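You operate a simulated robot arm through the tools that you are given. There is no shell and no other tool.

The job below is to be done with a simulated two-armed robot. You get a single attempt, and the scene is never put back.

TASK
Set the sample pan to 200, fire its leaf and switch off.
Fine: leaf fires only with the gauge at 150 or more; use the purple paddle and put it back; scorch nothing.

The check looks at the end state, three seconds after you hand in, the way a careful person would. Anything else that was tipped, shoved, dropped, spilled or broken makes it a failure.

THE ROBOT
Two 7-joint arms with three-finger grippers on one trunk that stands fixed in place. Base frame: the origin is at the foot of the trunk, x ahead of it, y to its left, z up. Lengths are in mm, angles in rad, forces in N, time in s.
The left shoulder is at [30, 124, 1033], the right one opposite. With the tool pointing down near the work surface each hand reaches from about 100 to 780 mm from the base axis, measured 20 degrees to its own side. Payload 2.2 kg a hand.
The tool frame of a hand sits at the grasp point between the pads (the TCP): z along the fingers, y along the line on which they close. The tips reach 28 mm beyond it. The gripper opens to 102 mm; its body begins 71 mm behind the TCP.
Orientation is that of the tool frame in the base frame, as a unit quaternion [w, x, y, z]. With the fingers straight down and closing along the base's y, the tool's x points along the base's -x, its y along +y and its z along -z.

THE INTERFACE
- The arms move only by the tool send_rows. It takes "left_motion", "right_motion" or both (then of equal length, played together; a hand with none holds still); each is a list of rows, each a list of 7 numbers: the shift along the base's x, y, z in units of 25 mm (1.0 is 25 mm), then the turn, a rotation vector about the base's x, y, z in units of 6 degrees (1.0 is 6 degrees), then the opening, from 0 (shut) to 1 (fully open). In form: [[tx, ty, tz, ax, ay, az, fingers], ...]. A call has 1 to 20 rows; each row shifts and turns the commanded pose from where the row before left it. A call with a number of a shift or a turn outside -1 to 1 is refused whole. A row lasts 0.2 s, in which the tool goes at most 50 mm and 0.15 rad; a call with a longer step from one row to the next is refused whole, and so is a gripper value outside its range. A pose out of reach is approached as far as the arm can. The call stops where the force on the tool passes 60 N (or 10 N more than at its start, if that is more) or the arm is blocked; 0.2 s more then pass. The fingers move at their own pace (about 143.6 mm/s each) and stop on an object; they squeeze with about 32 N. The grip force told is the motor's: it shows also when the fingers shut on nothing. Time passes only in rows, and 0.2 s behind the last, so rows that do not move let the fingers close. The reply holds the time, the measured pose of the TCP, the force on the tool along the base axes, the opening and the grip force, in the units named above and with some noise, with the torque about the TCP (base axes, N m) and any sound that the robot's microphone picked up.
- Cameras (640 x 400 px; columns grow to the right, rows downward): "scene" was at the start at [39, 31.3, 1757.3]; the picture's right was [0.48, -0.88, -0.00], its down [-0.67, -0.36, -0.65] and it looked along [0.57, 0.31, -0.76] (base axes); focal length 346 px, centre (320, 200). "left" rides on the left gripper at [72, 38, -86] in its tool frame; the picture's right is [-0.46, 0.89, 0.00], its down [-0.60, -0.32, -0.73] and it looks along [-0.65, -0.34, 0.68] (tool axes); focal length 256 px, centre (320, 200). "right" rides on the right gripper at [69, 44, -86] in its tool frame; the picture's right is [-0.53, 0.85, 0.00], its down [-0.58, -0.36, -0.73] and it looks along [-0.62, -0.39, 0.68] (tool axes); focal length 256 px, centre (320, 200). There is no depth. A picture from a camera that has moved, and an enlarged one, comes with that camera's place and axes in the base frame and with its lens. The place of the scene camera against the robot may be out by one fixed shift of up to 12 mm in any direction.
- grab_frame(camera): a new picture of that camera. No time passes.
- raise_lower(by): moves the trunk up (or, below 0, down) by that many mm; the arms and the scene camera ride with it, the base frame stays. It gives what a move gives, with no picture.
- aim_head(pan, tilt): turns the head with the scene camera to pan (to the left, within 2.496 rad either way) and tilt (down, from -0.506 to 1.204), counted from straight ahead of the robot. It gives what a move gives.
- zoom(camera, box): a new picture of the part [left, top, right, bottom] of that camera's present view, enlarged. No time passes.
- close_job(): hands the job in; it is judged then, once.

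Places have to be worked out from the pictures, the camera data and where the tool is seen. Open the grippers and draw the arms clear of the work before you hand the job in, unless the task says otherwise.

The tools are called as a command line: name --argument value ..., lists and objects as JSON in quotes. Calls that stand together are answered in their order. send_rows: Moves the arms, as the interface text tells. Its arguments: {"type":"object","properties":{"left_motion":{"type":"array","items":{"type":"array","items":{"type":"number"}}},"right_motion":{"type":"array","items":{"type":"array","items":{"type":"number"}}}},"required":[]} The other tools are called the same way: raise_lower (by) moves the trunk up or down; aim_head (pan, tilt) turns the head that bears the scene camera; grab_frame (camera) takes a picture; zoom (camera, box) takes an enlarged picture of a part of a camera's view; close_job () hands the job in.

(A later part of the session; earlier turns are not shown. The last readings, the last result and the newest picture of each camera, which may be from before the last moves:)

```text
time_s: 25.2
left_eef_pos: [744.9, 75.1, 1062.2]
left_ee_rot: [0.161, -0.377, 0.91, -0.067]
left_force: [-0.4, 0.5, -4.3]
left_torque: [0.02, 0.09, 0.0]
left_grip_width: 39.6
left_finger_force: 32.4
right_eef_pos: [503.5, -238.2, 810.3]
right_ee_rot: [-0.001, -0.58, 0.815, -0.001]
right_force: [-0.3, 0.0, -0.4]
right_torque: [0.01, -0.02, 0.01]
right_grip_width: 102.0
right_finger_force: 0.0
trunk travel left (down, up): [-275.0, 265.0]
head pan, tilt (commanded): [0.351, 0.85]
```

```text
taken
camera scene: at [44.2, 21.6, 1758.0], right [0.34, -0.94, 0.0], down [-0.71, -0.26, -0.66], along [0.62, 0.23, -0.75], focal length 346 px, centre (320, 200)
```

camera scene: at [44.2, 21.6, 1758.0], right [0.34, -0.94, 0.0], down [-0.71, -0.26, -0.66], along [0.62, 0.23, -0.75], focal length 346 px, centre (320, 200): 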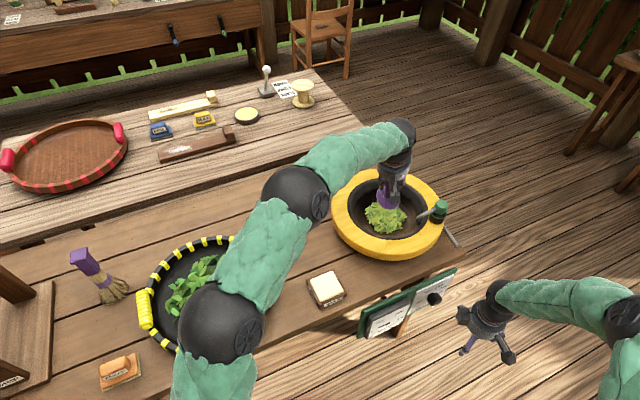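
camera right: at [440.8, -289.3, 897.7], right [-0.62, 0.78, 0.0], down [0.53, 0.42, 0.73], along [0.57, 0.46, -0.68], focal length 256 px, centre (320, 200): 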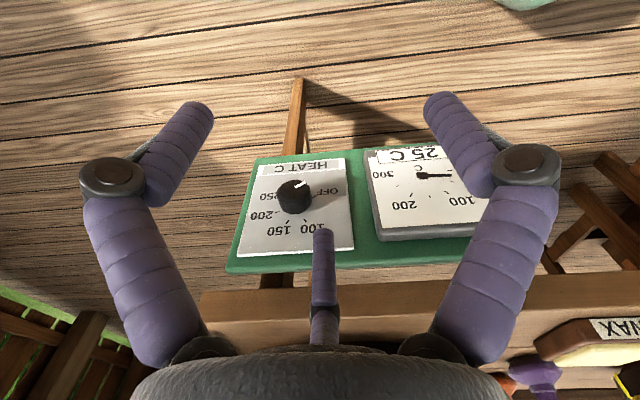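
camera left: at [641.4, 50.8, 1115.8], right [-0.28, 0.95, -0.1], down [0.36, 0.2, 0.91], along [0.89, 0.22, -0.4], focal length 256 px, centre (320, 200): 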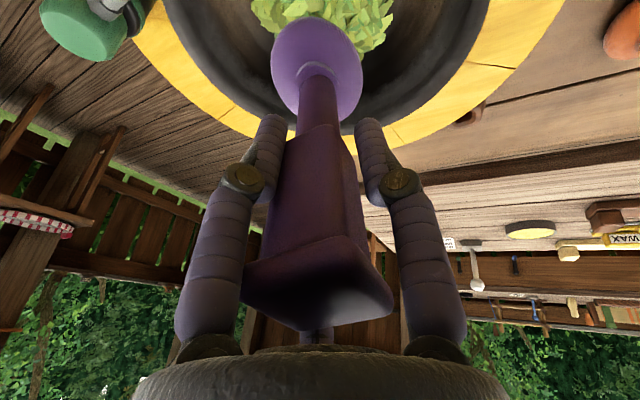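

The paddle now hovers over the leaf. Now the right hand: I'll swing it to point horizontally at the knob (tool axis along the 45° direction), stopping about 120 mm short of it.

send_rows --right_motion '[[0.152, -0.009, -0.342, 0, 0, -0.863, 1], [0.152, -0.009, -0.342, 0, 0, -0.863, 1], [0.152, -0.009, -0.342, 0, 0, -0.863, 1], [0.152, -0.009, -0.342, 0, 0, -0.863, 1], [0.152, -0.009, -0.342, 0, 0, -0.863, 1], [0.152, -0.009, -0.342, 0.707, -0.707, 0, 1], [0.152, -0.009, -0.342, 0.707, -0.707, 0, 1], [0.152, -0.009, -0.342, 0.707, -0.707, 0, 1], [0.152, -0.009, -0.342, 0.707, -0.707, 0, 1], [0.152, -0.009, -0.342, 0.707, -0.707, 0, 1], [0.152, -0.009, -0.342, 0.707, -0.707, 0, 1], [0.152, -0.009, -0.342, 0.707, -0.707, 0, 1], [0.152, -0.009, -0.342, 0.707, -0.707, 0, 1], [0.152, -0.009, -0.342, 0.707, -0.707, 0, 1], [0.152, -0.009, -0.342, 0.707, -0.707, 0, 1], [0.152, -0.009, -0.342, 0.707, -0.707, 0, 1], [0.152, -0.009, -0.342, 0.707, -0.707, 0, 1], [0.152, -0.009, -0.342, 0.707, -0.707, 0, 1], [0.152, -0.009, -0.342, 0.707, -0.707, 0, 1], [0.152, -0.009, -0.342, 0.707, -0.707, 0, 1]]'

grab_frame --camera "right"

grab_frame --camera "scene"

```text
time_s: 29.4
left_eef_pos: [745.6, 74.9, 1061.9]
left_ee_rot: [0.16, -0.376, 0.91, -0.066]
left_force: [0.1, -0.2, -3.4]
left_torque: [-0.01, 0.11, 0.01]
left_grip_width: 39.1
left_finger_force: 31.6
right_eef_pos: [578.0, -241.4, 643.1]
right_ee_rot: [0.632, -0.282, 0.671, 0.266]
right_force: [0.1, -0.7, 0.0]
right_torque: [-0.03, 0.02, 0.06]
right_grip_width: 102.3
right_finger_force: 0.1
right hand out of reach, approached as far as the arm can: row 9
trunk travel left (down, up): [-275.0, 265.0]
head pan, tilt (commanded): [0.351, 0.85]
```

```text
taken
camera right: at [482.5, -274.6, 580.4], right [-0.58, 0.61, 0.53], down [-0.22, -0.75, 0.62], along [0.78, 0.24, 0.58], focal length 256 px, centre (320, 200)
```

right: 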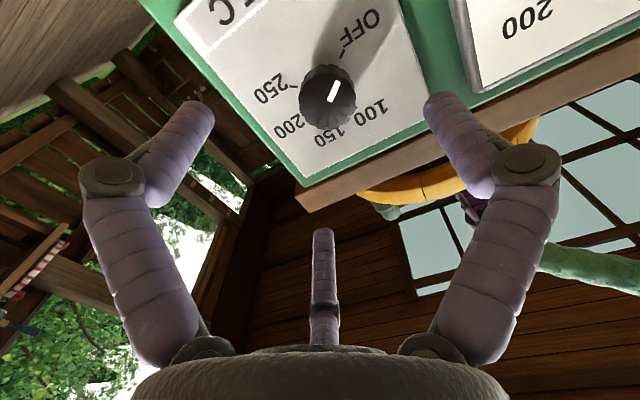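

```text
taken
camera scene: at [44.9, 20.9, 1757.9], right [0.34, -0.94, 0.0], down [-0.71, -0.26, -0.66], along [0.62, 0.23, -0.75], focal length 346 px, centre (320, 200)
```

scene: 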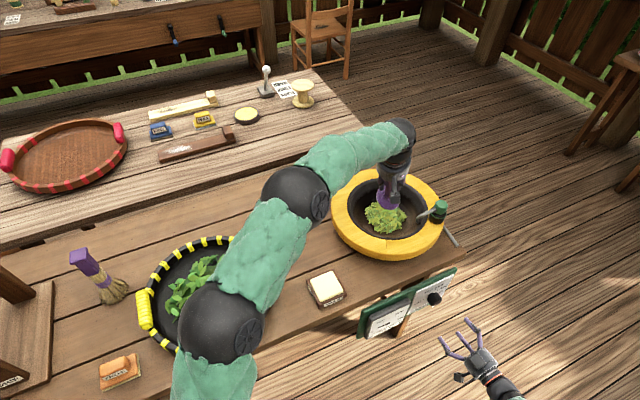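

The hand now points at the knob (a few degrees short of the commanded attitude, camera below looking up at the dial). I'll test in free space how far the wrist can roll back (counter-clockwise) so that one grasp can cover the clockwise turn.

send_rows --right_motion '[[0, 0, 0, -0.707, -0.707, 0, 1], [0, 0, 0, -0.707, -0.707, 0, 1], [0, 0, 0, -0.707, -0.707, 0, 1], [0, 0, 0, -0.707, -0.707, 0, 1], [0, 0, 0, -0.707, -0.707, 0, 1], [0, 0, 0, -0.707, -0.707, 0, 1], [0, 0, 0, -0.707, -0.707, 0, 1], [0, 0, 0, -0.707, -0.707, 0, 1], [0, 0, 0, -0.707, -0.707, 0, 1], [0, 0, 0, -0.707, -0.707, 0, 1], [0, 0, 0, -0.707, -0.707, 0, 1], [0, 0, 0, -0.707, -0.707, 0, 1], [0, 0, 0, -0.707, -0.707, 0, 1], [0, 0, 0, -0.707, -0.707, 0, 1], [0, 0, 0, -0.707, -0.707, 0, 1], [0, 0, 0, 0, 0, 0, 1]]'

grab_frame --camera "right"

zoom --camera "scene" --box '[340, 220, 580, 400]'

```text
time_s: 32.8
left_eef_pos: [746.4, 74.7, 1061.7]
left_ee_rot: [0.16, -0.376, 0.91, -0.067]
left_force: [0.6, -0.9, -4.3]
left_torque: [0.02, 0.13, 0.0]
left_grip_width: 39.2
left_finger_force: 32.0
right_eef_pos: [661.6, -320.9, 715.0]
right_ee_rot: [0.672, -0.517, 0.53, 0.013]
right_force: [0.3, -0.1, 0.2]
right_torque: [0.0, -0.01, 0.04]
right_grip_width: 102.1
right_finger_force: 0.0
right hand out of reach, approached as far as the arm can: row 4, 5, 6, 7, 8, 9, 10, 11, 12, 13, 14, 15
trunk travel left (down, up): [-275.0, 265.0]
head pan, tilt (commanded): [0.351, 0.85]
```

```text
taken
camera right: at [607.6, -397.4, 643.6], right [-0.71, 0.68, -0.19], down [-0.56, -0.38, 0.74], along [0.43, 0.63, 0.65], focal length 256 px, centre (320, 200)
```

right: 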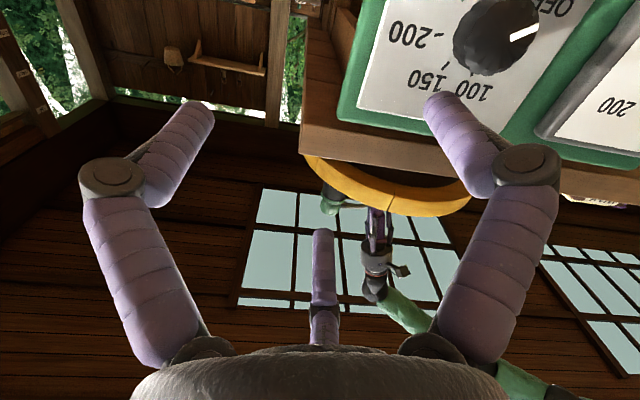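

```text
2.22 times, centred on (460, 310) of scene
camera zoom: at [44.7, 20.9, 1757.9], right [0.34, -0.94, 0.0], down [-0.71, -0.26, -0.66], along [0.62, 0.23, -0.75], focal length 769 px, centre (9, -44)
```

zoom: 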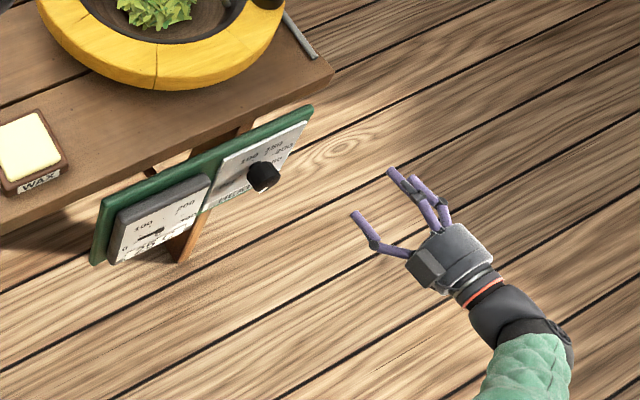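

Rolling that way runs into the joint limits (the hand drifted off, touching nothing). I'll roll back to where it was, then test the positive direction instead.

send_rows --right_motion '[[0, 0, 0, 0.707, 0.707, 0, 1], [0, 0, 0, 0.707, 0.707, 0, 1], [0, 0, 0, 0.707, 0.707, 0, 1], [0, 0, 0, 0.707, 0.707, 0, 1], [0, 0, 0, 0.707, 0.707, 0, 1], [0, 0, 0, 0.707, 0.707, 0, 1], [0, 0, 0, 0.707, 0.707, 0, 1], [0, 0, 0, 0.707, 0.707, 0, 1], [0, 0, 0, 0.707, 0.707, 0, 1], [0, 0, 0, 0.707, 0.707, 0, 1], [0, 0, 0, 0.707, 0.707, 0, 1], [0, 0, 0, 0.707, 0.707, 0, 1], [0, 0, 0, 0.707, 0.707, 0, 1], [0, 0, 0, 0.707, 0.707, 0, 1], [0, 0, 0, 0.707, 0.707, 0, 1], [0, 0, 0, 0, 0, 0, 1]]'

zoom --camera "scene" --box '[340, 220, 580, 400]'

```text
time_s: 36.2
left_eef_pos: [745.8, 75.0, 1062.2]
left_ee_rot: [0.161, -0.376, 0.91, -0.066]
left_force: [0.4, -0.6, -3.2]
left_torque: [-0.03, 0.14, -0.02]
left_grip_width: 39.2
left_finger_force: 31.4
right_eef_pos: [641.6, -307.0, 729.0]
right_ee_rot: [0.469, -0.023, 0.704, 0.532]
right_force: [-0.4, 0.1, 0.0]
right_torque: [0.02, 0.02, -0.01]
right_grip_width: 102.1
right_finger_force: 0.1
right hand out of reach, approached as far as the arm can: row 4, 6, 10, 14
trunk travel left (down, up): [-275.0, 265.0]
head pan, tilt (commanded): [0.351, 0.85]
```

```text
2.22 times, centred on (460, 310) of scene
camera zoom: at [44.6, 20.7, 1758.0], right [0.34, -0.94, 0.0], down [-0.71, -0.26, -0.66], along [0.62, 0.23, -0.75], focal length 769 px, centre (9, -44)
```

zoom: 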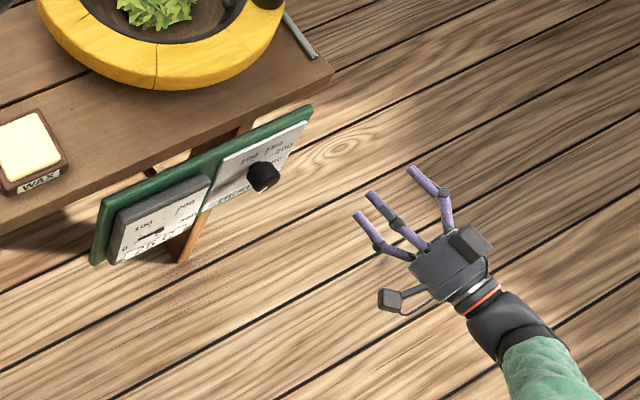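

The commanded pose is clipped to what is reachable, so the hand ended up at roll ≈ +46° and off to the side. I'll bring it back to the pre-approach point and test rolling further in the positive direction.

send_rows --right_motion '[[-0.62, 0.64, -0.88, 0, 0, -0.23, 1], [-0.62, 0.64, -0.88, 0, 0, -0.23, 1], [-0.62, 0.64, -0.88, 0, 0, -0.23, 1], [-0.62, 0.64, -0.88, 0, 0, -0.23, 1], [0, 0, 0, 0, 0, 0, 1]]'

send_rows --right_motion '[[0, 0, 0, 0.707, 0.707, 0, 1], [0, 0, 0, 0.707, 0.707, 0, 1], [0, 0, 0, 0.707, 0.707, 0, 1], [0, 0, 0, 0.707, 0.707, 0, 1], [0, 0, 0, 0.707, 0.707, 0, 1], [0, 0, 0, 0.707, 0.707, 0, 1], [0, 0, 0, 0.707, 0.707, 0, 1], [0, 0, 0, 0.707, 0.707, 0, 1], [0, 0, 0, 0, 0, 0, 1]]'

zoom --camera "scene" --box '[340, 220, 580, 400]'

```text
time_s: 37.4
left_eef_pos: [746.1, 74.0, 1060.8]
left_ee_rot: [0.161, -0.377, 0.91, -0.067]
left_force: [-0.4, -0.4, -4.0]
left_torque: [0.02, 0.15, 0.0]
left_grip_width: 39.4
left_finger_force: 31.8
right_eef_pos: [580.4, -244.3, 640.3]
right_ee_rot: [0.495, 0.011, 0.704, 0.509]
right_force: [0.0, -1.1, 0.8]
right_torque: [0.0, 0.0, 0.02]
right_grip_width: 102.1
right_finger_force: 0.1
trunk travel left (down, up): [-275.0, 265.0]
head pan, tilt (commanded): [0.351, 0.85]
```

```text
time_s: 39.4
left_eef_pos: [745.2, 74.9, 1061.0]
left_ee_rot: [0.159, -0.376, 0.91, -0.067]
left_force: [0.5, -0.5, -4.2]
left_torque: [0.01, 0.1, 0.01]
left_grip_width: 39.0
left_finger_force: 32.2
right_eef_pos: [581.0, -244.2, 642.4]
right_ee_rot: [0.247, 0.299, 0.639, 0.664]
right_force: [-0.9, -0.4, -0.2]
right_torque: [0.0, 0.01, 0.0]
right_grip_width: 102.0
right_finger_force: 0.1
trunk travel left (down, up): [-275.0, 265.0]
head pan, tilt (commanded): [0.351, 0.85]
```

```text
2.22 times, centred on (460, 310) of scene
camera zoom: at [44.6, 20.9, 1757.9], right [0.34, -0.94, 0.0], down [-0.71, -0.26, -0.66], along [0.62, 0.23, -0.75], focal length 769 px, centre (9, -44)
```

zoom: 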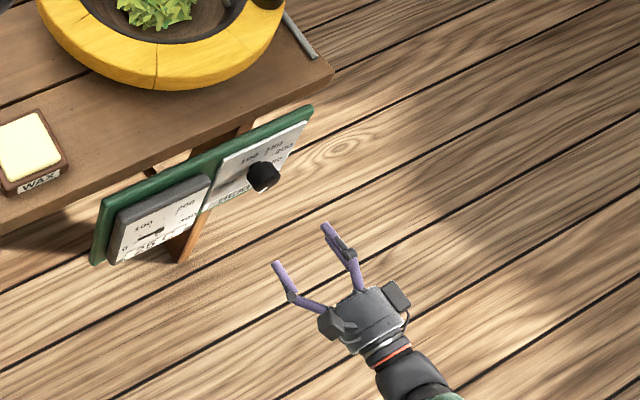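

Positive roll works well (now about +94°, no limit). I'll keep rolling to see how much range remains.

send_rows --right_motion '[[0, 0, 0, 0.707, 0.707, 0, 1], [0, 0, 0, 0.707, 0.707, 0, 1], [0, 0, 0, 0.707, 0.707, 0, 1], [0, 0, 0, 0.707, 0.707, 0, 1], [0, 0, 0, 0.707, 0.707, 0, 1], [0, 0, 0, 0.707, 0.707, 0, 1], [0, 0, 0, 0.707, 0.707, 0, 1], [0, 0, 0, 0.707, 0.707, 0, 1], [0, 0, 0, 0.707, 0.707, 0, 1], [0, 0, 0, 0.707, 0.707, 0, 1], [0, 0, 0, 0.707, 0.707, 0, 1], [0, 0, 0, 0.707, 0.707, 0, 1], [0, 0, 0, 0, 0, 0, 1]]'

grab_frame --camera "right"

```text
time_s: 42.2
left_eef_pos: [745.0, 75.0, 1062.3]
left_ee_rot: [0.16, -0.376, 0.91, -0.066]
left_force: [0.9, 0.1, -3.2]
left_torque: [0.0, 0.12, -0.01]
left_grip_width: 39.4
left_finger_force: 32.1
right_eef_pos: [579.0, -242.4, 642.0]
right_ee_rot: [-0.19, 0.62, 0.344, 0.679]
right_force: [-0.2, -0.7, -0.4]
right_torque: [-0.01, 0.02, 0.0]
right_grip_width: 102.0
right_finger_force: 0.0
trunk travel left (down, up): [-275.0, 265.0]
head pan, tilt (commanded): [0.351, 0.85]
```

```text
taken
camera right: at [537.9, -321.4, 721.3], right [0.66, -0.67, -0.32], down [-0.68, -0.36, -0.64], along [0.32, 0.65, -0.7], focal length 256 px, centre (320, 200)
```

right: 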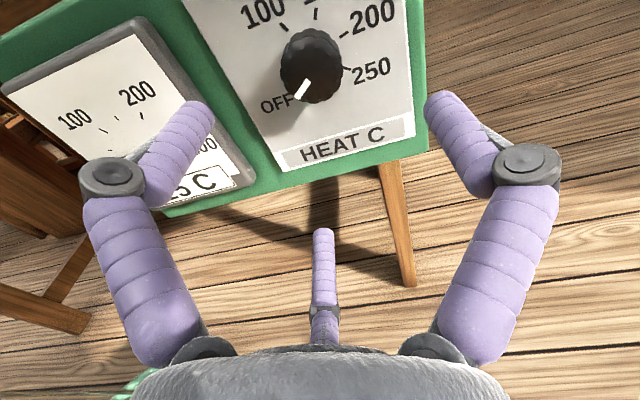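

Now the camera is on top with an upright view of the dial, roll ≈ +166°. Let me zoom on the dial to measure the angles, then test a bit more roll.

zoom --camera "right" --box '[220, 0, 420, 180]'

send_rows --right_motion '[[0, 0, 0, 0.707, 0.707, 0, 1], [0, 0, 0, 0.707, 0.707, 0, 1], [0, 0, 0, 0.707, 0.707, 0, 1], [0, 0, 0, 0.707, 0.707, 0, 1], [0, 0, 0, 0.707, 0.707, 0, 1], [0, 0, 0, 0.707, 0.707, 0, 1], [0, 0, 0, 0, 0, 0, 1]]'

grab_frame --camera "right"

```text
2.22 times, centred on (320, 90) of right
camera zoom: at [537.9, -321.4, 721.3], right [0.66, -0.67, -0.32], down [-0.68, -0.36, -0.64], along [0.32, 0.65, -0.7], focal length 569 px, centre (320, 444)
```

zoom: 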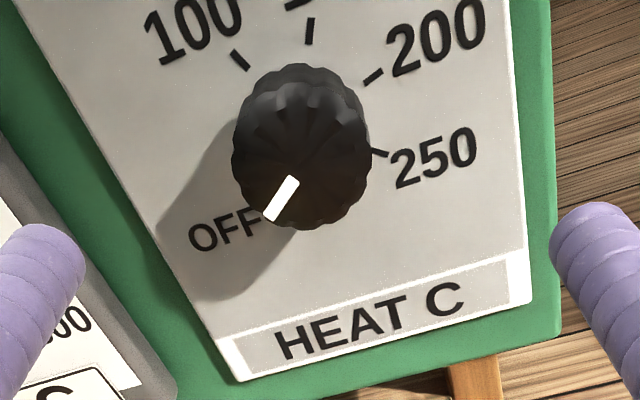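

```text
time_s: 43.8
left_eef_pos: [745.6, 74.4, 1061.4]
left_ee_rot: [0.16, -0.376, 0.91, -0.066]
left_force: [0.2, 0.4, -4.0]
left_torque: [-0.01, 0.11, -0.01]
left_grip_width: 39.5
left_finger_force: 32.1
right_eef_pos: [581.6, -243.6, 643.0]
right_ee_rot: [-0.391, 0.697, 0.137, 0.586]
right_force: [-1.4, 0.3, 0.2]
right_torque: [0.0, 0.03, 0.01]
right_grip_width: 102.1
right_finger_force: 0.0
trunk travel left (down, up): [-275.0, 265.0]
head pan, tilt (commanded): [0.351, 0.85]
```

```text
taken
camera right: at [567.2, -350.3, 691.1], right [0.4, -0.41, -0.82], down [-0.91, -0.12, -0.39], along [0.06, 0.9, -0.43], focal length 256 px, centre (320, 200)
```

right: 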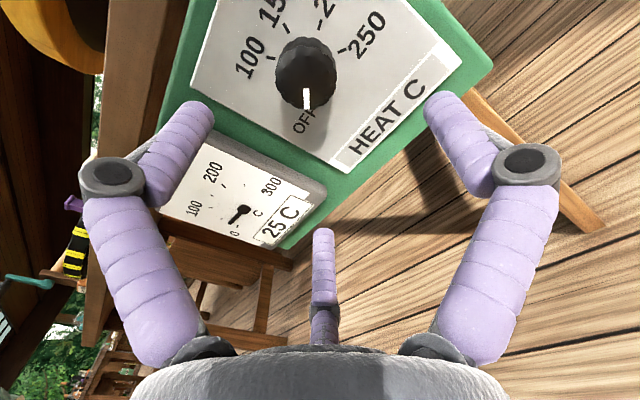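

Roll of about +202° is still fine, so a single grasp can cover the whole turn if I start near +20°. I'll zoom in here to triangulate the knob more precisely.

zoom --camera "right" --box '[220, 20, 400, 180]'

zoom --camera "right" --box '[140, 120, 340, 260]'

```text
2.50 times, centred on (310, 100) of right
camera zoom: at [567.2, -350.3, 691.1], right [0.4, -0.41, -0.82], down [-0.91, -0.12, -0.39], along [0.06, 0.9, -0.43], focal length 640 px, centre (345, 450)
```

zoom: 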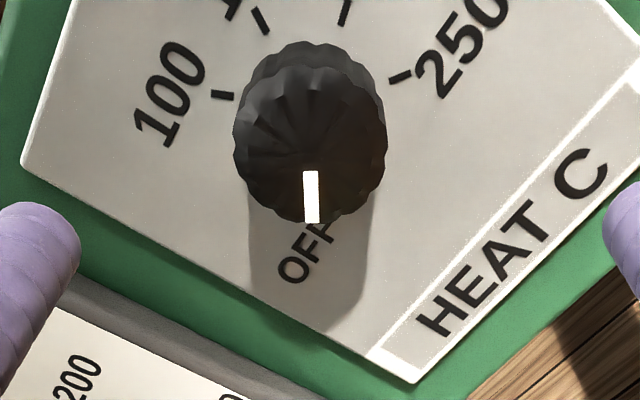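

```text
2.86 times, centred on (240, 190) of right
camera zoom: at [567.2, -350.3, 691.1], right [0.4, -0.41, -0.82], down [-0.91, -0.12, -0.39], along [0.06, 0.9, -0.43], focal length 731 px, centre (549, 229)
```

zoom: 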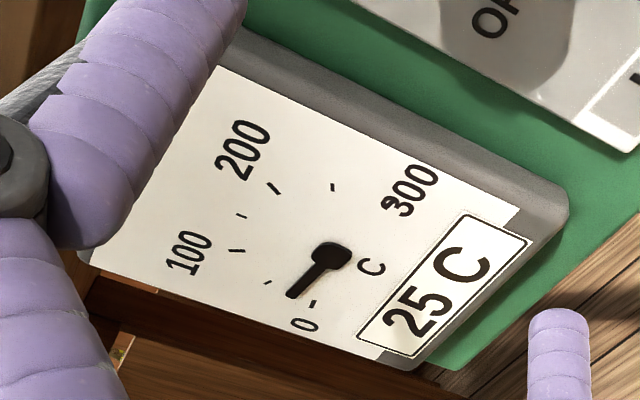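

Knob face is at about [656, -165, 652], 45 mm in diameter and 25 mm tall; the scale runs OFF at −120° and 200 at +72°, so about 192° clockwise. I'll test a little more positive roll range in free space.

send_rows --right_motion '[[0, 0, 0, 0.707, 0.707, 0, 1], [0, 0, 0, 0.707, 0.707, 0, 1], [0, 0, 0, 0.707, 0.707, 0, 1], [0, 0, 0, 0.707, 0.707, 0, 1], [0, 0, 0, 0.707, 0.707, 0, 1], [0, 0, 0, 0, 0, 0, 1]]'

```text
time_s: 45.2
left_eef_pos: [745.8, 74.9, 1061.5]
left_ee_rot: [0.16, -0.377, 0.91, -0.066]
left_force: [0.5, -0.1, -4.2]
left_torque: [0.05, 0.14, 0.01]
left_grip_width: 39.3
left_finger_force: 32.4
right_eef_pos: [581.1, -242.3, 643.1]
right_ee_rot: [-0.531, 0.708, -0.046, 0.463]
right_force: [0.5, -0.4, -0.9]
right_torque: [0.02, 0.0, 0.0]
right_grip_width: 101.8
right_finger_force: 0.0
trunk travel left (down, up): [-275.0, 265.0]
head pan, tilt (commanded): [0.351, 0.85]
```

Roll range is ample (now ≈ +232°). I'll roll back about 200° so the coming clockwise turn has room, narrowing the fingers a little on the way.

send_rows --right_motion '[[0, 0, 0, -1, -1, 0, 0.8], [0, 0, 0, -1, -1, 0, 0.8], [0, 0, 0, -1, -1, 0, 0.8], [0, 0, 0, -1, -1, 0, 0.8], [0, 0, 0, -1, -1, 0, 0.8], [0, 0, 0, -1, -1, 0, 0.8], [0, 0, 0, -1, -1, 0, 0.8], [0, 0, 0, -1, -1, 0, 0.8], [0, 0, 0, -1, -1, 0, 0.8], [0, 0, 0, -1, -1, 0, 0.8], [0, 0, 0, -1, -1, 0, 0.8], [0, 0, 0, -1, -1, 0, 0.8], [0, 0, 0, -1, -1, 0, 0.8], [0, 0, 0, -1, -1, 0, 0.8], [0, 0, 0, -1, -1, 0, 0.8], [0, 0, 0, -1, -1, 0, 0.8], [0, 0, 0, -1, -1, 0, 0.8], [0, 0, 0, -1, -1, 0, 0.8], [0, 0, 0, -1, -1, 0, 0.8], [0, 0, 0, -1, -1, 0, 0.8]]'

send_rows --right_motion '[[0.42, 0.45, 0.1, -0.88, -0.88, 0, 0.8], [0.42, 0.45, 0.1, -0.88, -0.88, 0, 0.8], [0.42, 0.45, 0.1, -0.88, -0.88, 0, 0.8], [0.42, 0.45, 0.1, -0.88, -0.88, 0, 0.8], [0, 0, 0, 0, 0, 0, 0.8]]'

grab_frame --camera "right"

zoom --camera "scene" --box '[340, 220, 540, 370]'

```text
time_s: 49.4
left_eef_pos: [745.2, 74.7, 1061.3]
left_ee_rot: [0.16, -0.376, 0.91, -0.066]
left_force: [0.7, -0.1, -4.6]
left_torque: [0.05, 0.12, 0.03]
left_grip_width: 39.3
left_finger_force: 31.9
right_eef_pos: [581.4, -243.1, 642.7]
right_ee_rot: [0.419, 0.109, 0.696, 0.572]
right_force: [0.2, 0.3, -0.1]
right_torque: [0.0, -0.02, 0.01]
right_grip_width: 81.7
right_finger_force: 0.1
trunk travel left (down, up): [-275.0, 265.0]
head pan, tilt (commanded): [0.351, 0.85]
```

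```text
time_s: 50.6
left_eef_pos: [745.3, 73.6, 1061.5]
left_ee_rot: [0.161, -0.377, 0.91, -0.066]
left_force: [-1.1, -0.4, -3.6]
left_torque: [0.03, 0.1, -0.04]
left_grip_width: 39.2
left_finger_force: 32.3
right_eef_pos: [621.3, -197.8, 652.4]
right_ee_rot: [0.552, -0.076, 0.7, 0.446]
right_force: [-0.1, -0.6, 0.8]
right_torque: [-0.02, 0.04, 0.02]
right_grip_width: 81.6
right_finger_force: 0.0
trunk travel left (down, up): [-275.0, 265.0]
head pan, tilt (commanded): [0.351, 0.85]
```

```text
taken
camera right: at [509.1, -206.8, 618.8], right [-0.3, 0.29, 0.91], down [-0.08, -0.96, 0.28], along [0.95, 0.01, 0.31], focal length 256 px, centre (320, 200)
```

right: 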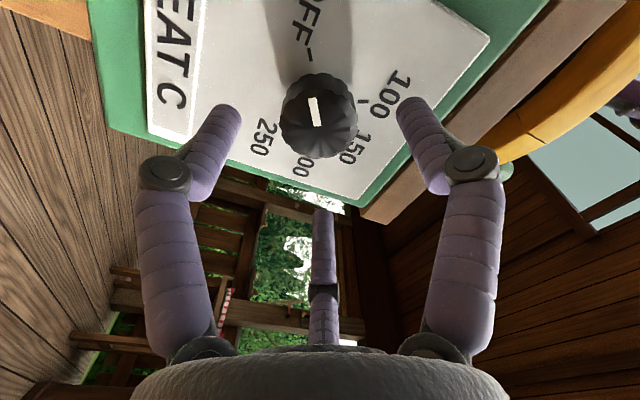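

```text
2.67 times, centred on (440, 295) of scene
camera zoom: at [44.6, 20.8, 1758.0], right [0.34, -0.94, 0.0], down [-0.71, -0.26, -0.66], along [0.62, 0.23, -0.75], focal length 923 px, centre (0, -53)
```

zoom: 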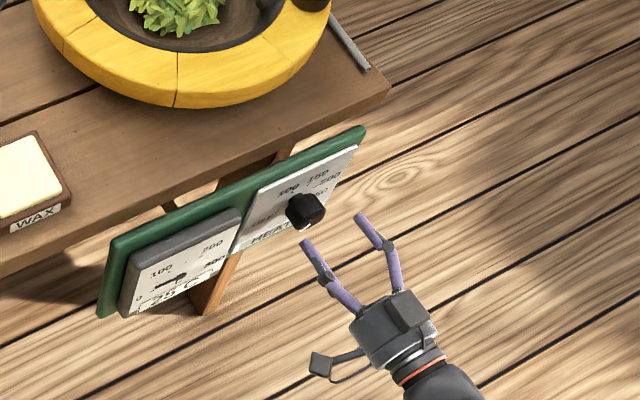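

The tool axis is aligned with the knob axis. I'll zoom in from this side to check lateral centring before closing in.

zoom --camera "right" --box '[240, 50, 400, 190]'

```text
2.86 times, centred on (320, 120) of right
camera zoom: at [509.1, -206.8, 618.8], right [-0.3, 0.29, 0.91], down [-0.08, -0.96, 0.28], along [0.95, 0.01, 0.31], focal length 731 px, centre (320, 429)
```

zoom: 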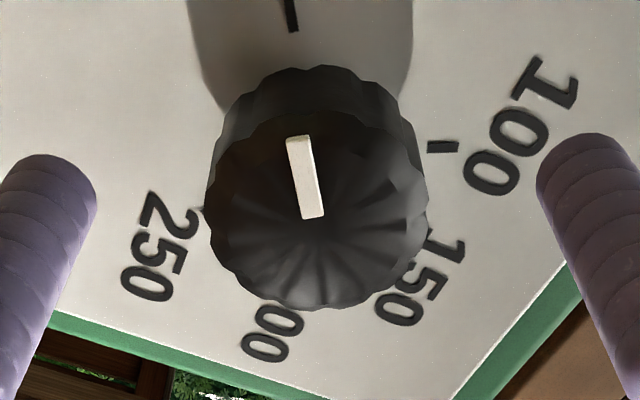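

The knob sits about 2 mm to the left of the tool axis and 1 mm up, so I'll correct and advance until the fingertips straddle the knob, just short of the plate.

send_rows --right_motion '[[0.27, 0.285, 0.01, 0, 0, 0, 0.8], [0.27, 0.285, 0.01, 0, 0, 0, 0.8], [0.27, 0.285, 0.01, 0, 0, 0, 0.8], [0.27, 0.285, 0.01, 0, 0, 0, 0.8], [0, 0, 0, 0, 0, 0, 0.8]]'

grab_frame --camera "right"

zoom --camera "scene" --box '[370, 240, 490, 340]'

```text
time_s: 51.8
left_eef_pos: [745.4, 74.1, 1061.5]
left_ee_rot: [0.159, -0.375, 0.911, -0.067]
left_force: [-0.8, 0.6, -4.3]
left_torque: [0.02, 0.14, 0.04]
left_grip_width: 39.2
left_finger_force: 32.2
right_eef_pos: [649.4, -169.5, 654.6]
right_ee_rot: [0.551, -0.074, 0.701, 0.447]
right_force: [0.2, 0.6, 0.1]
right_torque: [0.0, -0.01, 0.01]
right_grip_width: 81.9
right_finger_force: 0.1
trunk travel left (down, up): [-275.0, 265.0]
head pan, tilt (commanded): [0.351, 0.85]
```

```text
taken
camera right: at [535.8, -177.0, 620.9], right [-0.3, 0.29, 0.91], down [-0.08, -0.96, 0.28], along [0.95, 0.01, 0.31], focal length 256 px, centre (320, 200)
```

right: 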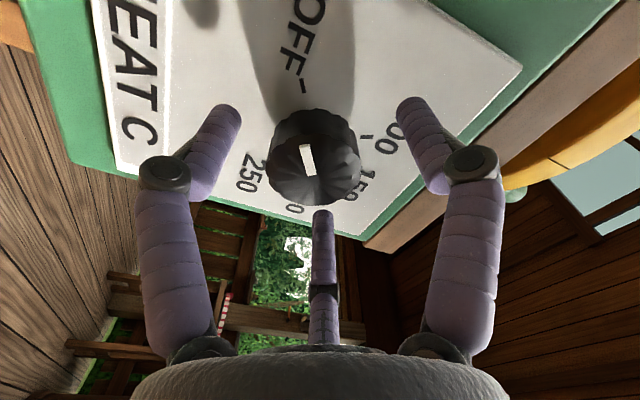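

```text
4.00 times, centred on (430, 290) of scene
camera zoom: at [44.6, 20.9, 1758.0], right [0.34, -0.94, 0.0], down [-0.71, -0.26, -0.66], along [0.62, 0.23, -0.75], focal length 1384 px, centre (-120, -160)
```

zoom: 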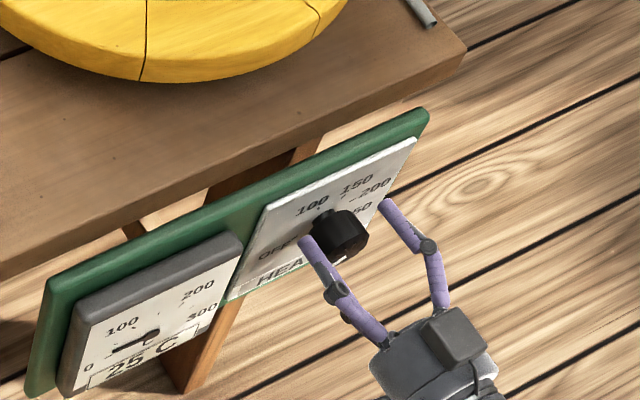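

Fingers straddle the knob with no contact force and it looks centred within about 2 mm. I'll go 3 mm further in and close on the knob.

send_rows --right_motion '[[0.085, 0.085, -0.04, 0, 0, 0, 0.8], [0, 0, 0, 0, 0, 0, 0.6], [0, 0, 0, 0, 0, 0, 0.5], [0, 0, 0, 0, 0, 0, 0.3], [0, 0, 0, 0, 0, 0, 0], [0, 0, 0, 0, 0, 0, 0]]'

grab_frame --camera "right"

```text
time_s: 53.2
left_eef_pos: [745.7, 74.2, 1061.2]
left_ee_rot: [0.16, -0.377, 0.91, -0.066]
left_force: [0.3, 0.5, -4.7]
left_torque: [0.02, 0.12, 0.02]
left_grip_width: 39.2
left_finger_force: 32.2
right_eef_pos: [651.0, -169.0, 653.0]
right_ee_rot: [0.55, -0.074, 0.701, 0.447]
right_force: [-1.7, -2.1, -11.5]
right_torque: [-0.34, 0.38, -0.16]
right_grip_width: 46.9
right_finger_force: 31.9
right hand out of reach, approached as far as the arm can: row 1
trunk travel left (down, up): [-275.0, 265.0]
head pan, tilt (commanded): [0.351, 0.85]
```

```text
taken
camera right: at [536.4, -175.5, 620.0], right [-0.3, 0.29, 0.91], down [-0.08, -0.96, 0.28], along [0.95, 0.01, 0.31], focal length 256 px, centre (320, 200)
```

right: 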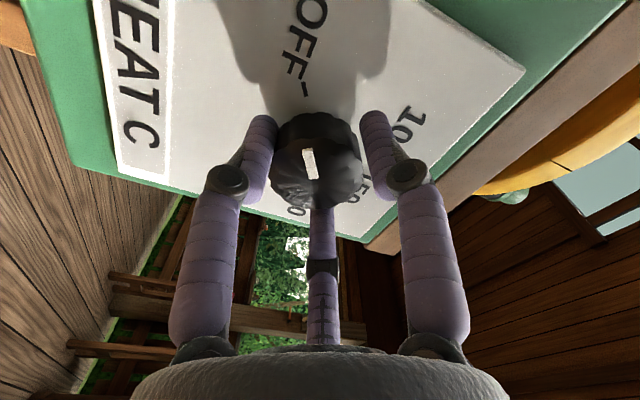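

Firm grip on the knob (46.9 mm), with a slight downward side load, so I'll ease the hand down 2 mm and start with a small 17° clockwise turn to see that the knob follows.

send_rows --right_motion '[[0, 0, -0.08, 0, 0, 0, 0], [0, 0, 0, 0.7, 0.7, 0, 0], [0, 0, 0, 0.7, 0.7, 0, 0], [0, 0, 0, 0.7, 0.7, 0, 0], [0, 0, 0, 0, 0, 0, 0]]'

grab_frame --camera "right"

zoom --camera "scene" --box '[350, 250, 470, 350]'

```text
time_s: 54.4
left_eef_pos: [747.2, 75.0, 1060.4]
left_ee_rot: [0.16, -0.376, 0.91, -0.066]
left_force: [0.2, 0.1, -4.0]
left_torque: [0.03, 0.11, 0.04]
left_grip_width: 39.1
left_finger_force: 32.4
right_eef_pos: [650.1, -168.7, 653.2]
right_ee_rot: [0.476, 0.037, 0.704, 0.526]
right_force: [7.8, 0.2, -7.6]
right_torque: [-0.16, 0.1, 0.02]
right_grip_width: 47.4
right_finger_force: 32.0
trunk travel left (down, up): [-275.0, 265.0]
head pan, tilt (commanded): [0.351, 0.85]
```

```text
taken
camera right: at [531.8, -170.8, 644.6], right [-0.09, 0.08, 0.99], down [-0.04, -1.0, 0.08], along [1.0, -0.03, 0.09], focal length 256 px, centre (320, 200)
```

right: 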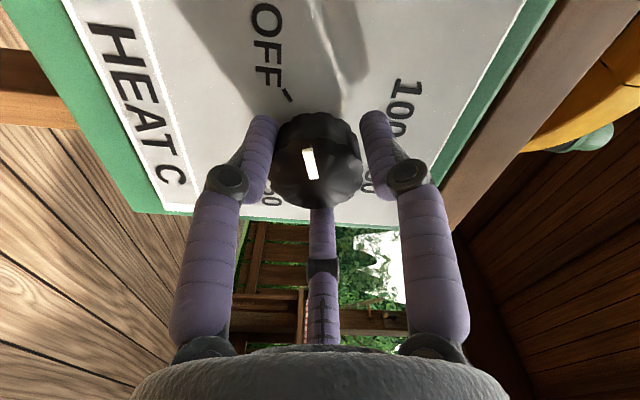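

```text
4.00 times, centred on (410, 300) of scene
camera zoom: at [46.4, 20.8, 1757.9], right [0.34, -0.94, 0.0], down [-0.71, -0.26, -0.66], along [0.62, 0.23, -0.75], focal length 1384 px, centre (-40, -200)
```

zoom: 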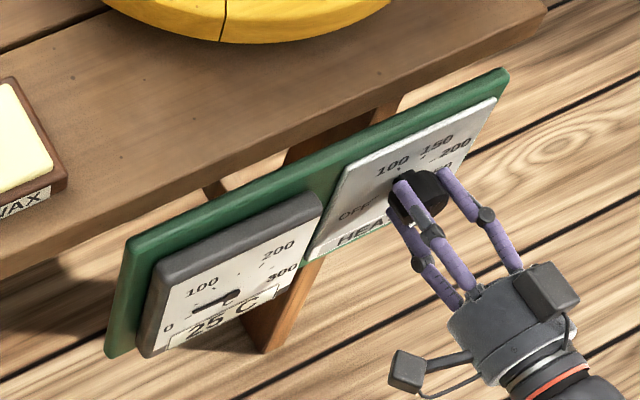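

The knob follows the hand perfectly (pointer steady relative to the fingers, now off the OFF tick). I'll turn on clockwise through most of the remaining angle, then fine-tune against the 200 tick.

send_rows --right_motion '[[0, 0, 0, 0.98, 0.98, 0, 0], [0, 0, 0, 0.98, 0.98, 0, 0], [0, 0, 0, 0.98, 0.98, 0, 0], [0, 0, 0, 0.98, 0.98, 0, 0], [0, 0, 0, 0.98, 0.98, 0, 0], [0, 0, 0, 0.98, 0.98, 0, 0], [0, 0, 0, 0.98, 0.98, 0, 0], [0, 0, 0, 0.98, 0.98, 0, 0], [0, 0, 0, 0.98, 0.98, 0, 0], [0, 0, 0, 0.98, 0.98, 0, 0], [0, 0, 0, 0.98, 0.98, 0, 0], [0, 0, 0, 0.98, 0.98, 0, 0], [0, 0, 0, 0.98, 0.98, 0, 0], [0, 0, 0, 0.98, 0.98, 0, 0], [0, 0, 0, 0.98, 0.98, 0, 0], [0, 0, 0, 0.98, 0.98, 0, 0], [0, 0, 0, 0.98, 0.98, 0, 0], [0, 0, 0, 0.98, 0.98, 0, 0], [0, 0, 0, 0.98, 0.98, 0, 0], [0, 0, 0, 0.98, 0.98, 0, 0]]'

grab_frame --camera "right"

zoom --camera "scene" --box '[350, 250, 470, 350]'

```text
time_s: 58.6
left_eef_pos: [746.0, 74.0, 1061.7]
left_ee_rot: [0.159, -0.376, 0.91, -0.065]
left_force: [0.3, 0.1, -3.4]
left_torque: [-0.02, 0.13, 0.0]
left_grip_width: 39.5
left_finger_force: 31.7
right_eef_pos: [650.4, -169.0, 651.8]
right_ee_rot: [-0.463, 0.708, 0.048, 0.53]
right_force: [14.2, -16.6, -3.7]
right_torque: [-0.3, 0.34, -0.87]
right_grip_width: 44.9
right_finger_force: 44.9
trunk travel left (down, up): [-275.0, 265.0]
head pan, tilt (commanded): [0.351, 0.85]
```

```text
taken
camera right: at [643.9, -283.4, 682.7], right [0.24, -0.25, -0.94], down [-0.97, -0.06, -0.23], along [0.0, 0.97, -0.26], focal length 256 px, centre (320, 200)
```

right: 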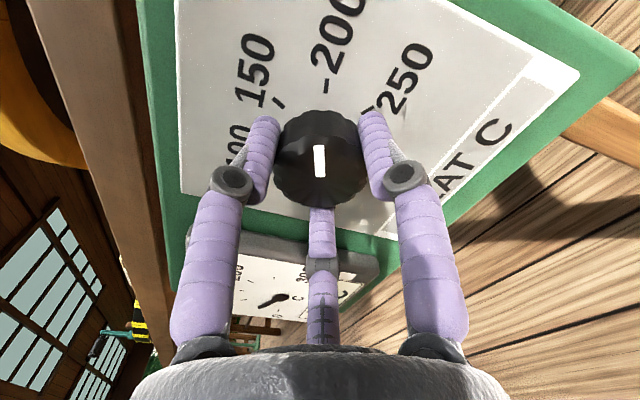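

```text
4.00 times, centred on (410, 300) of scene
camera zoom: at [46.5, 19.3, 1757.9], right [0.34, -0.94, 0.0], down [-0.71, -0.26, -0.66], along [0.62, 0.23, -0.75], focal length 1384 px, centre (-40, -200)
```

zoom: 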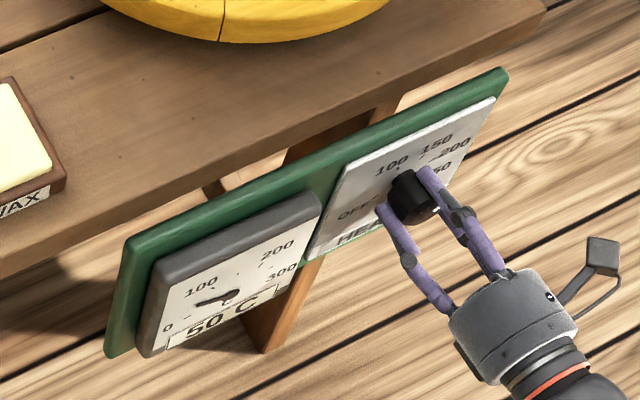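

The gauge is already at 50 C and climbing; the pointer is close to 200. I'll zoom in to judge the remaining angle.

zoom --camera "right" --box '[240, 40, 400, 220]'

```text
2.22 times, centred on (320, 130) of right
camera zoom: at [643.9, -283.4, 682.7], right [0.24, -0.25, -0.94], down [-0.97, -0.06, -0.23], along [0.0, 0.97, -0.26], focal length 569 px, centre (320, 356)
```

zoom: 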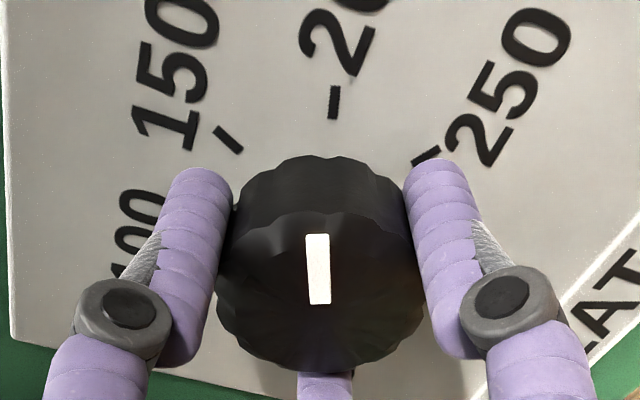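

Pointer measures about 66° while the 200 tick is at about 72–73°, so I'll add 6° more clockwise. At the same time I'll start lowering the paddle toward the leaf, as the gauge is rising.

send_rows --right_motion '[[0, 0, 0, 0.354, 0.354, 0, 0], [0, 0, 0, 0.354, 0.354, 0, 0], [0, 0, 0, 0, 0, 0, 0], [0, 0, 0, 0, 0, 0, 0]]' --left_motion '[[0.2, -0.2, -0.6, 0, 0, 0, 0], [0.2, -0.2, -0.6, 0, 0, 0, 0], [0.2, -0.1, -0.6, 0, 0, 0, 0], [0, 0, -0.2, 0, 0, 0, 0]]'

zoom --camera "right" --box '[240, 40, 400, 220]'

zoom --camera "scene" --box '[320, 150, 470, 350]'

grab_frame --camera "left"

```text
time_s: 59.6
left_eef_pos: [762.0, 60.3, 1010.9]
left_ee_rot: [0.16, -0.377, 0.91, -0.065]
left_force: [-0.1, 0.0, -4.0]
left_torque: [0.03, 0.11, 0.0]
left_grip_width: 39.3
left_finger_force: 32.1
right_eef_pos: [650.1, -170.1, 652.2]
right_ee_rot: [-0.491, 0.71, 0.011, 0.505]
right_force: [17.2, -18.9, -8.8]
right_torque: [-0.02, 0.04, -0.55]
right_grip_width: 44.9
right_finger_force: 44.8
trunk travel left (down, up): [-275.0, 265.0]
head pan, tilt (commanded): [0.351, 0.85]
```

```text
2.22 times, centred on (320, 130) of right
camera zoom: at [645.7, -285.2, 674.7], right [0.17, -0.18, -0.97], down [-0.99, -0.05, -0.16], along [-0.02, 0.98, -0.19], focal length 569 px, centre (320, 356)
```

zoom: 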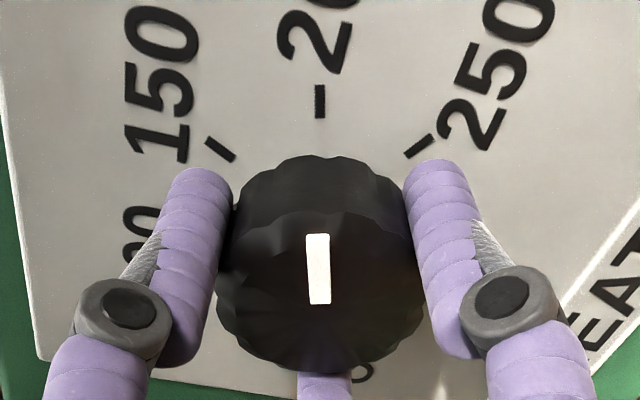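

```text
2.00 times, centred on (395, 250) of scene
camera zoom: at [47.3, 18.9, 1757.9], right [0.34, -0.94, 0.0], down [-0.71, -0.26, -0.66], along [0.62, 0.23, -0.75], focal length 692 px, centre (170, 100)
```

zoom: 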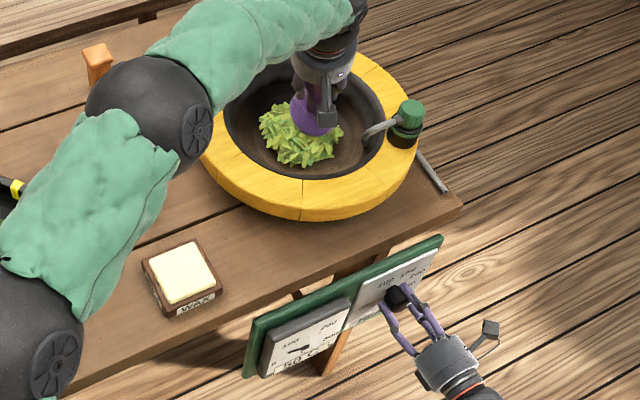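

```text
taken
camera left: at [657.4, 35.1, 1064.9], right [-0.28, 0.96, -0.1], down [0.36, 0.2, 0.91], along [0.89, 0.22, -0.4], focal length 256 px, centre (320, 200)
```

left: 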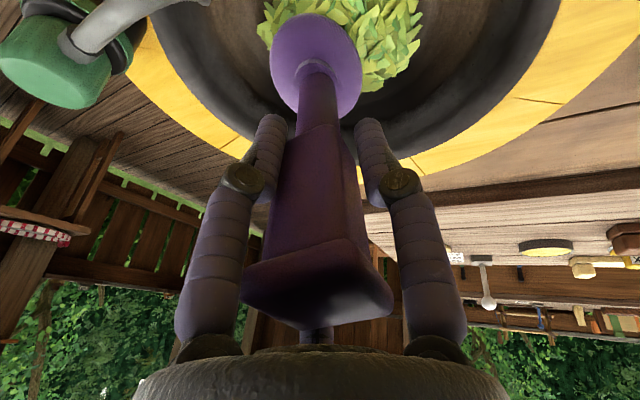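

The pointer now lines up with the 200 tick. I'll keep holding the knob there and lower the paddle foot into the leaf gently, watching the force and gauge.

send_rows --left_motion '[[0, 0.1, -0.5, 0, 0, 0, 0], [0, 0.1, -0.5, 0, 0, 0, 0], [0, 0, -0.5, 0, 0, 0, 0], [0, 0, -0.4, 0, 0, 0, 0]]'

zoom --camera "scene" --box '[320, 150, 470, 350]'

zoom --camera "scene" --box '[360, 280, 430, 340]'

grab_frame --camera "left"

```text
time_s: 60.6
left_eef_pos: [765.0, 66.6, 978.3]
left_ee_rot: [0.168, -0.378, 0.908, -0.072]
left_force: [-1.8, -2.3, 4.5]
left_torque: [-0.44, 0.27, -0.09]
left_grip_width: 39.1
left_finger_force: 31.5
right_eef_pos: [651.3, -168.9, 652.8]
right_ee_rot: [-0.485, 0.713, 0.01, 0.506]
right_force: [2.6, -2.5, -2.0]
right_torque: [-0.06, 0.08, 0.0]
right_grip_width: 44.9
right_finger_force: 45.4
trunk travel left (down, up): [-275.0, 265.0]
head pan, tilt (commanded): [0.351, 0.85]
stopped in row 4 (right hand): the force on the tool passed its limit at 63 N (the readings are from after the stop); the commanded pose is now the measured one
```

```text
2.00 times, centred on (395, 250) of scene
camera zoom: at [43.5, 21.3, 1758.0], right [0.34, -0.94, 0.0], down [-0.71, -0.26, -0.66], along [0.62, 0.23, -0.75], focal length 692 px, centre (170, 100)
```

zoom: 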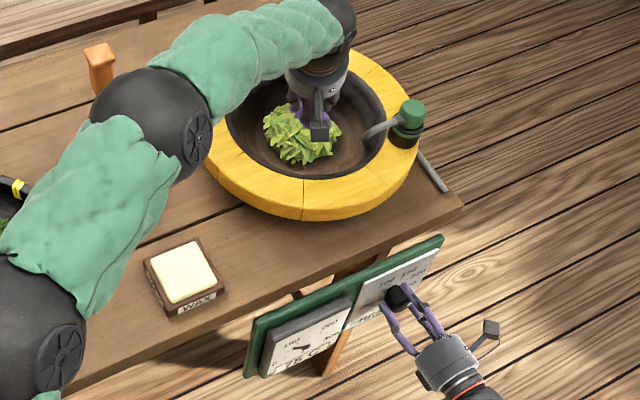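

```text
6.67 times, centred on (395, 310) of scene
camera zoom: at [43.5, 21.3, 1758.0], right [0.34, -0.94, 0.0], down [-0.71, -0.26, -0.66], along [0.62, 0.23, -0.75], focal length 2307 px, centre (-180, -533)
```

zoom: 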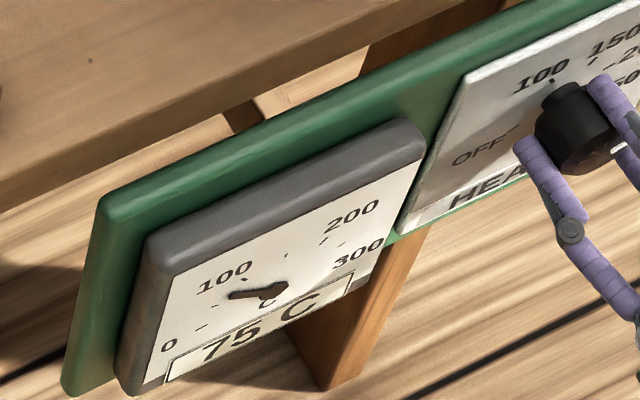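

```text
taken
camera left: at [659.4, 41.5, 1029.9], right [-0.28, 0.95, -0.11], down [0.34, 0.21, 0.92], along [0.9, 0.22, -0.39], focal length 256 px, centre (320, 200)
```

left: 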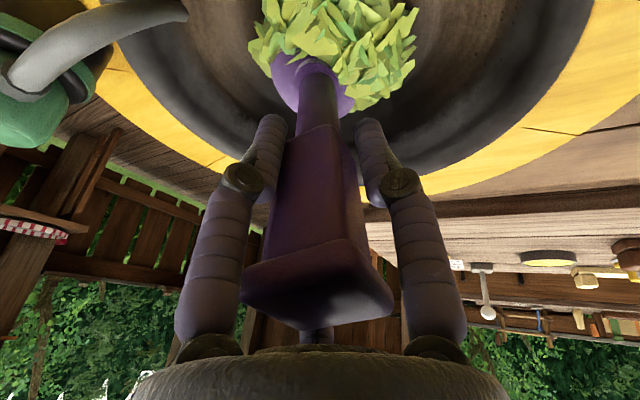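

The gauge reads 75 C and the paddle foot is in the leaf, but pressing on the pan loaded the right hand through the trunk. I'll lift the paddle a few mm and release the knob, backing the right hand off slightly so the two arms are decoupled.

send_rows --right_motion '[[0, 0, 0, 0, 0, 0, 0.5], [0, 0, 0, 0, 0, 0, 0.7], [0, 0, 0, 0, 0, 0, 0.7], [-0.5, -0.5, 0, 0, 0, 0, 0.7], [-0.7, -0.7, 0, 0, 0, 0, 0.7]]' --left_motion '[[0, 0, 0.16, 0, 0, 0, 0], [0, 0, 0, 0, 0, 0, 0], [0, 0, 0, 0, 0, 0, 0], [0, 0, 0, 0, 0, 0, 0], [0, 0, 0, 0, 0, 0, 0]]'

zoom --camera "right" --box '[220, 20, 420, 200]'

zoom --camera "scene" --box '[360, 280, 430, 340]'

grab_frame --camera "left"

```text
time_s: 61.8
left_eef_pos: [766.0, 67.9, 981.5]
left_ee_rot: [0.167, -0.377, 0.908, -0.071]
left_force: [0.3, -0.5, -3.6]
left_torque: [0.03, 0.12, -0.02]
left_grip_width: 39.4
left_finger_force: 31.8
right_eef_pos: [621.4, -198.6, 651.7]
right_ee_rot: [-0.486, 0.713, 0.009, 0.506]
right_force: [0.8, -0.2, -0.3]
right_torque: [0.01, -0.03, 0.0]
right_grip_width: 71.2
right_finger_force: 0.1
trunk travel left (down, up): [-275.0, 265.0]
head pan, tilt (commanded): [0.351, 0.85]
```

```text
2.22 times, centred on (320, 110) of right
camera zoom: at [615.2, -314.8, 675.2], right [0.17, -0.19, -0.97], down [-0.99, -0.05, -0.16], along [-0.01, 0.98, -0.2], focal length 569 px, centre (320, 400)
```

zoom: 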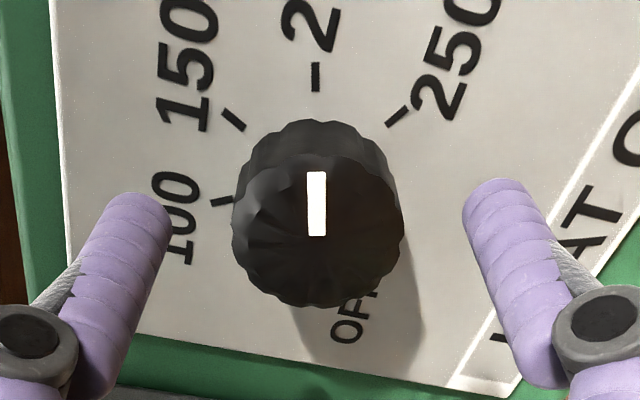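

```text
6.67 times, centred on (395, 310) of scene
camera zoom: at [44.5, 20.5, 1758.0], right [0.34, -0.94, 0.0], down [-0.71, -0.26, -0.66], along [0.62, 0.23, -0.75], focal length 2307 px, centre (-180, -533)
```

zoom: 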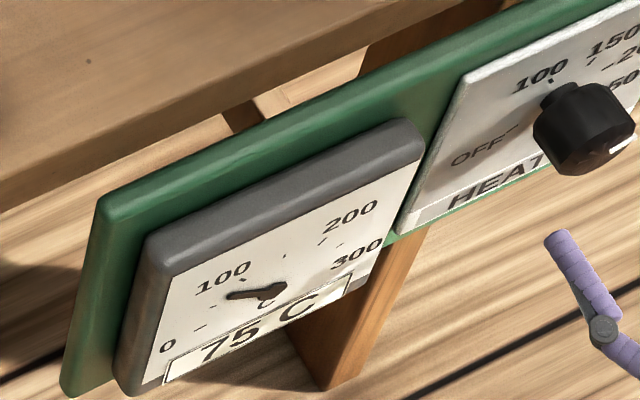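

```text
taken
camera left: at [660.1, 42.0, 1033.0], right [-0.28, 0.95, -0.11], down [0.35, 0.21, 0.92], along [0.9, 0.22, -0.39], focal length 256 px, centre (320, 200)
```

left: 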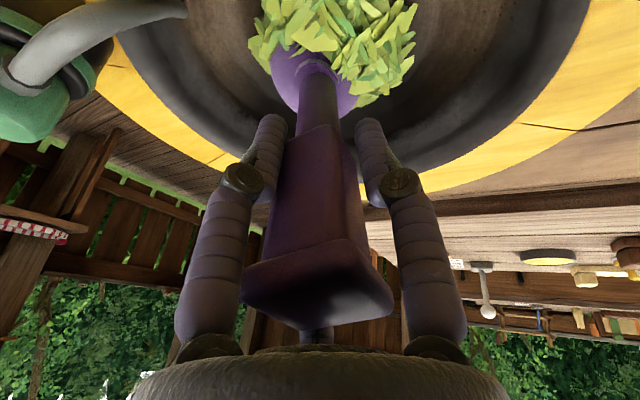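

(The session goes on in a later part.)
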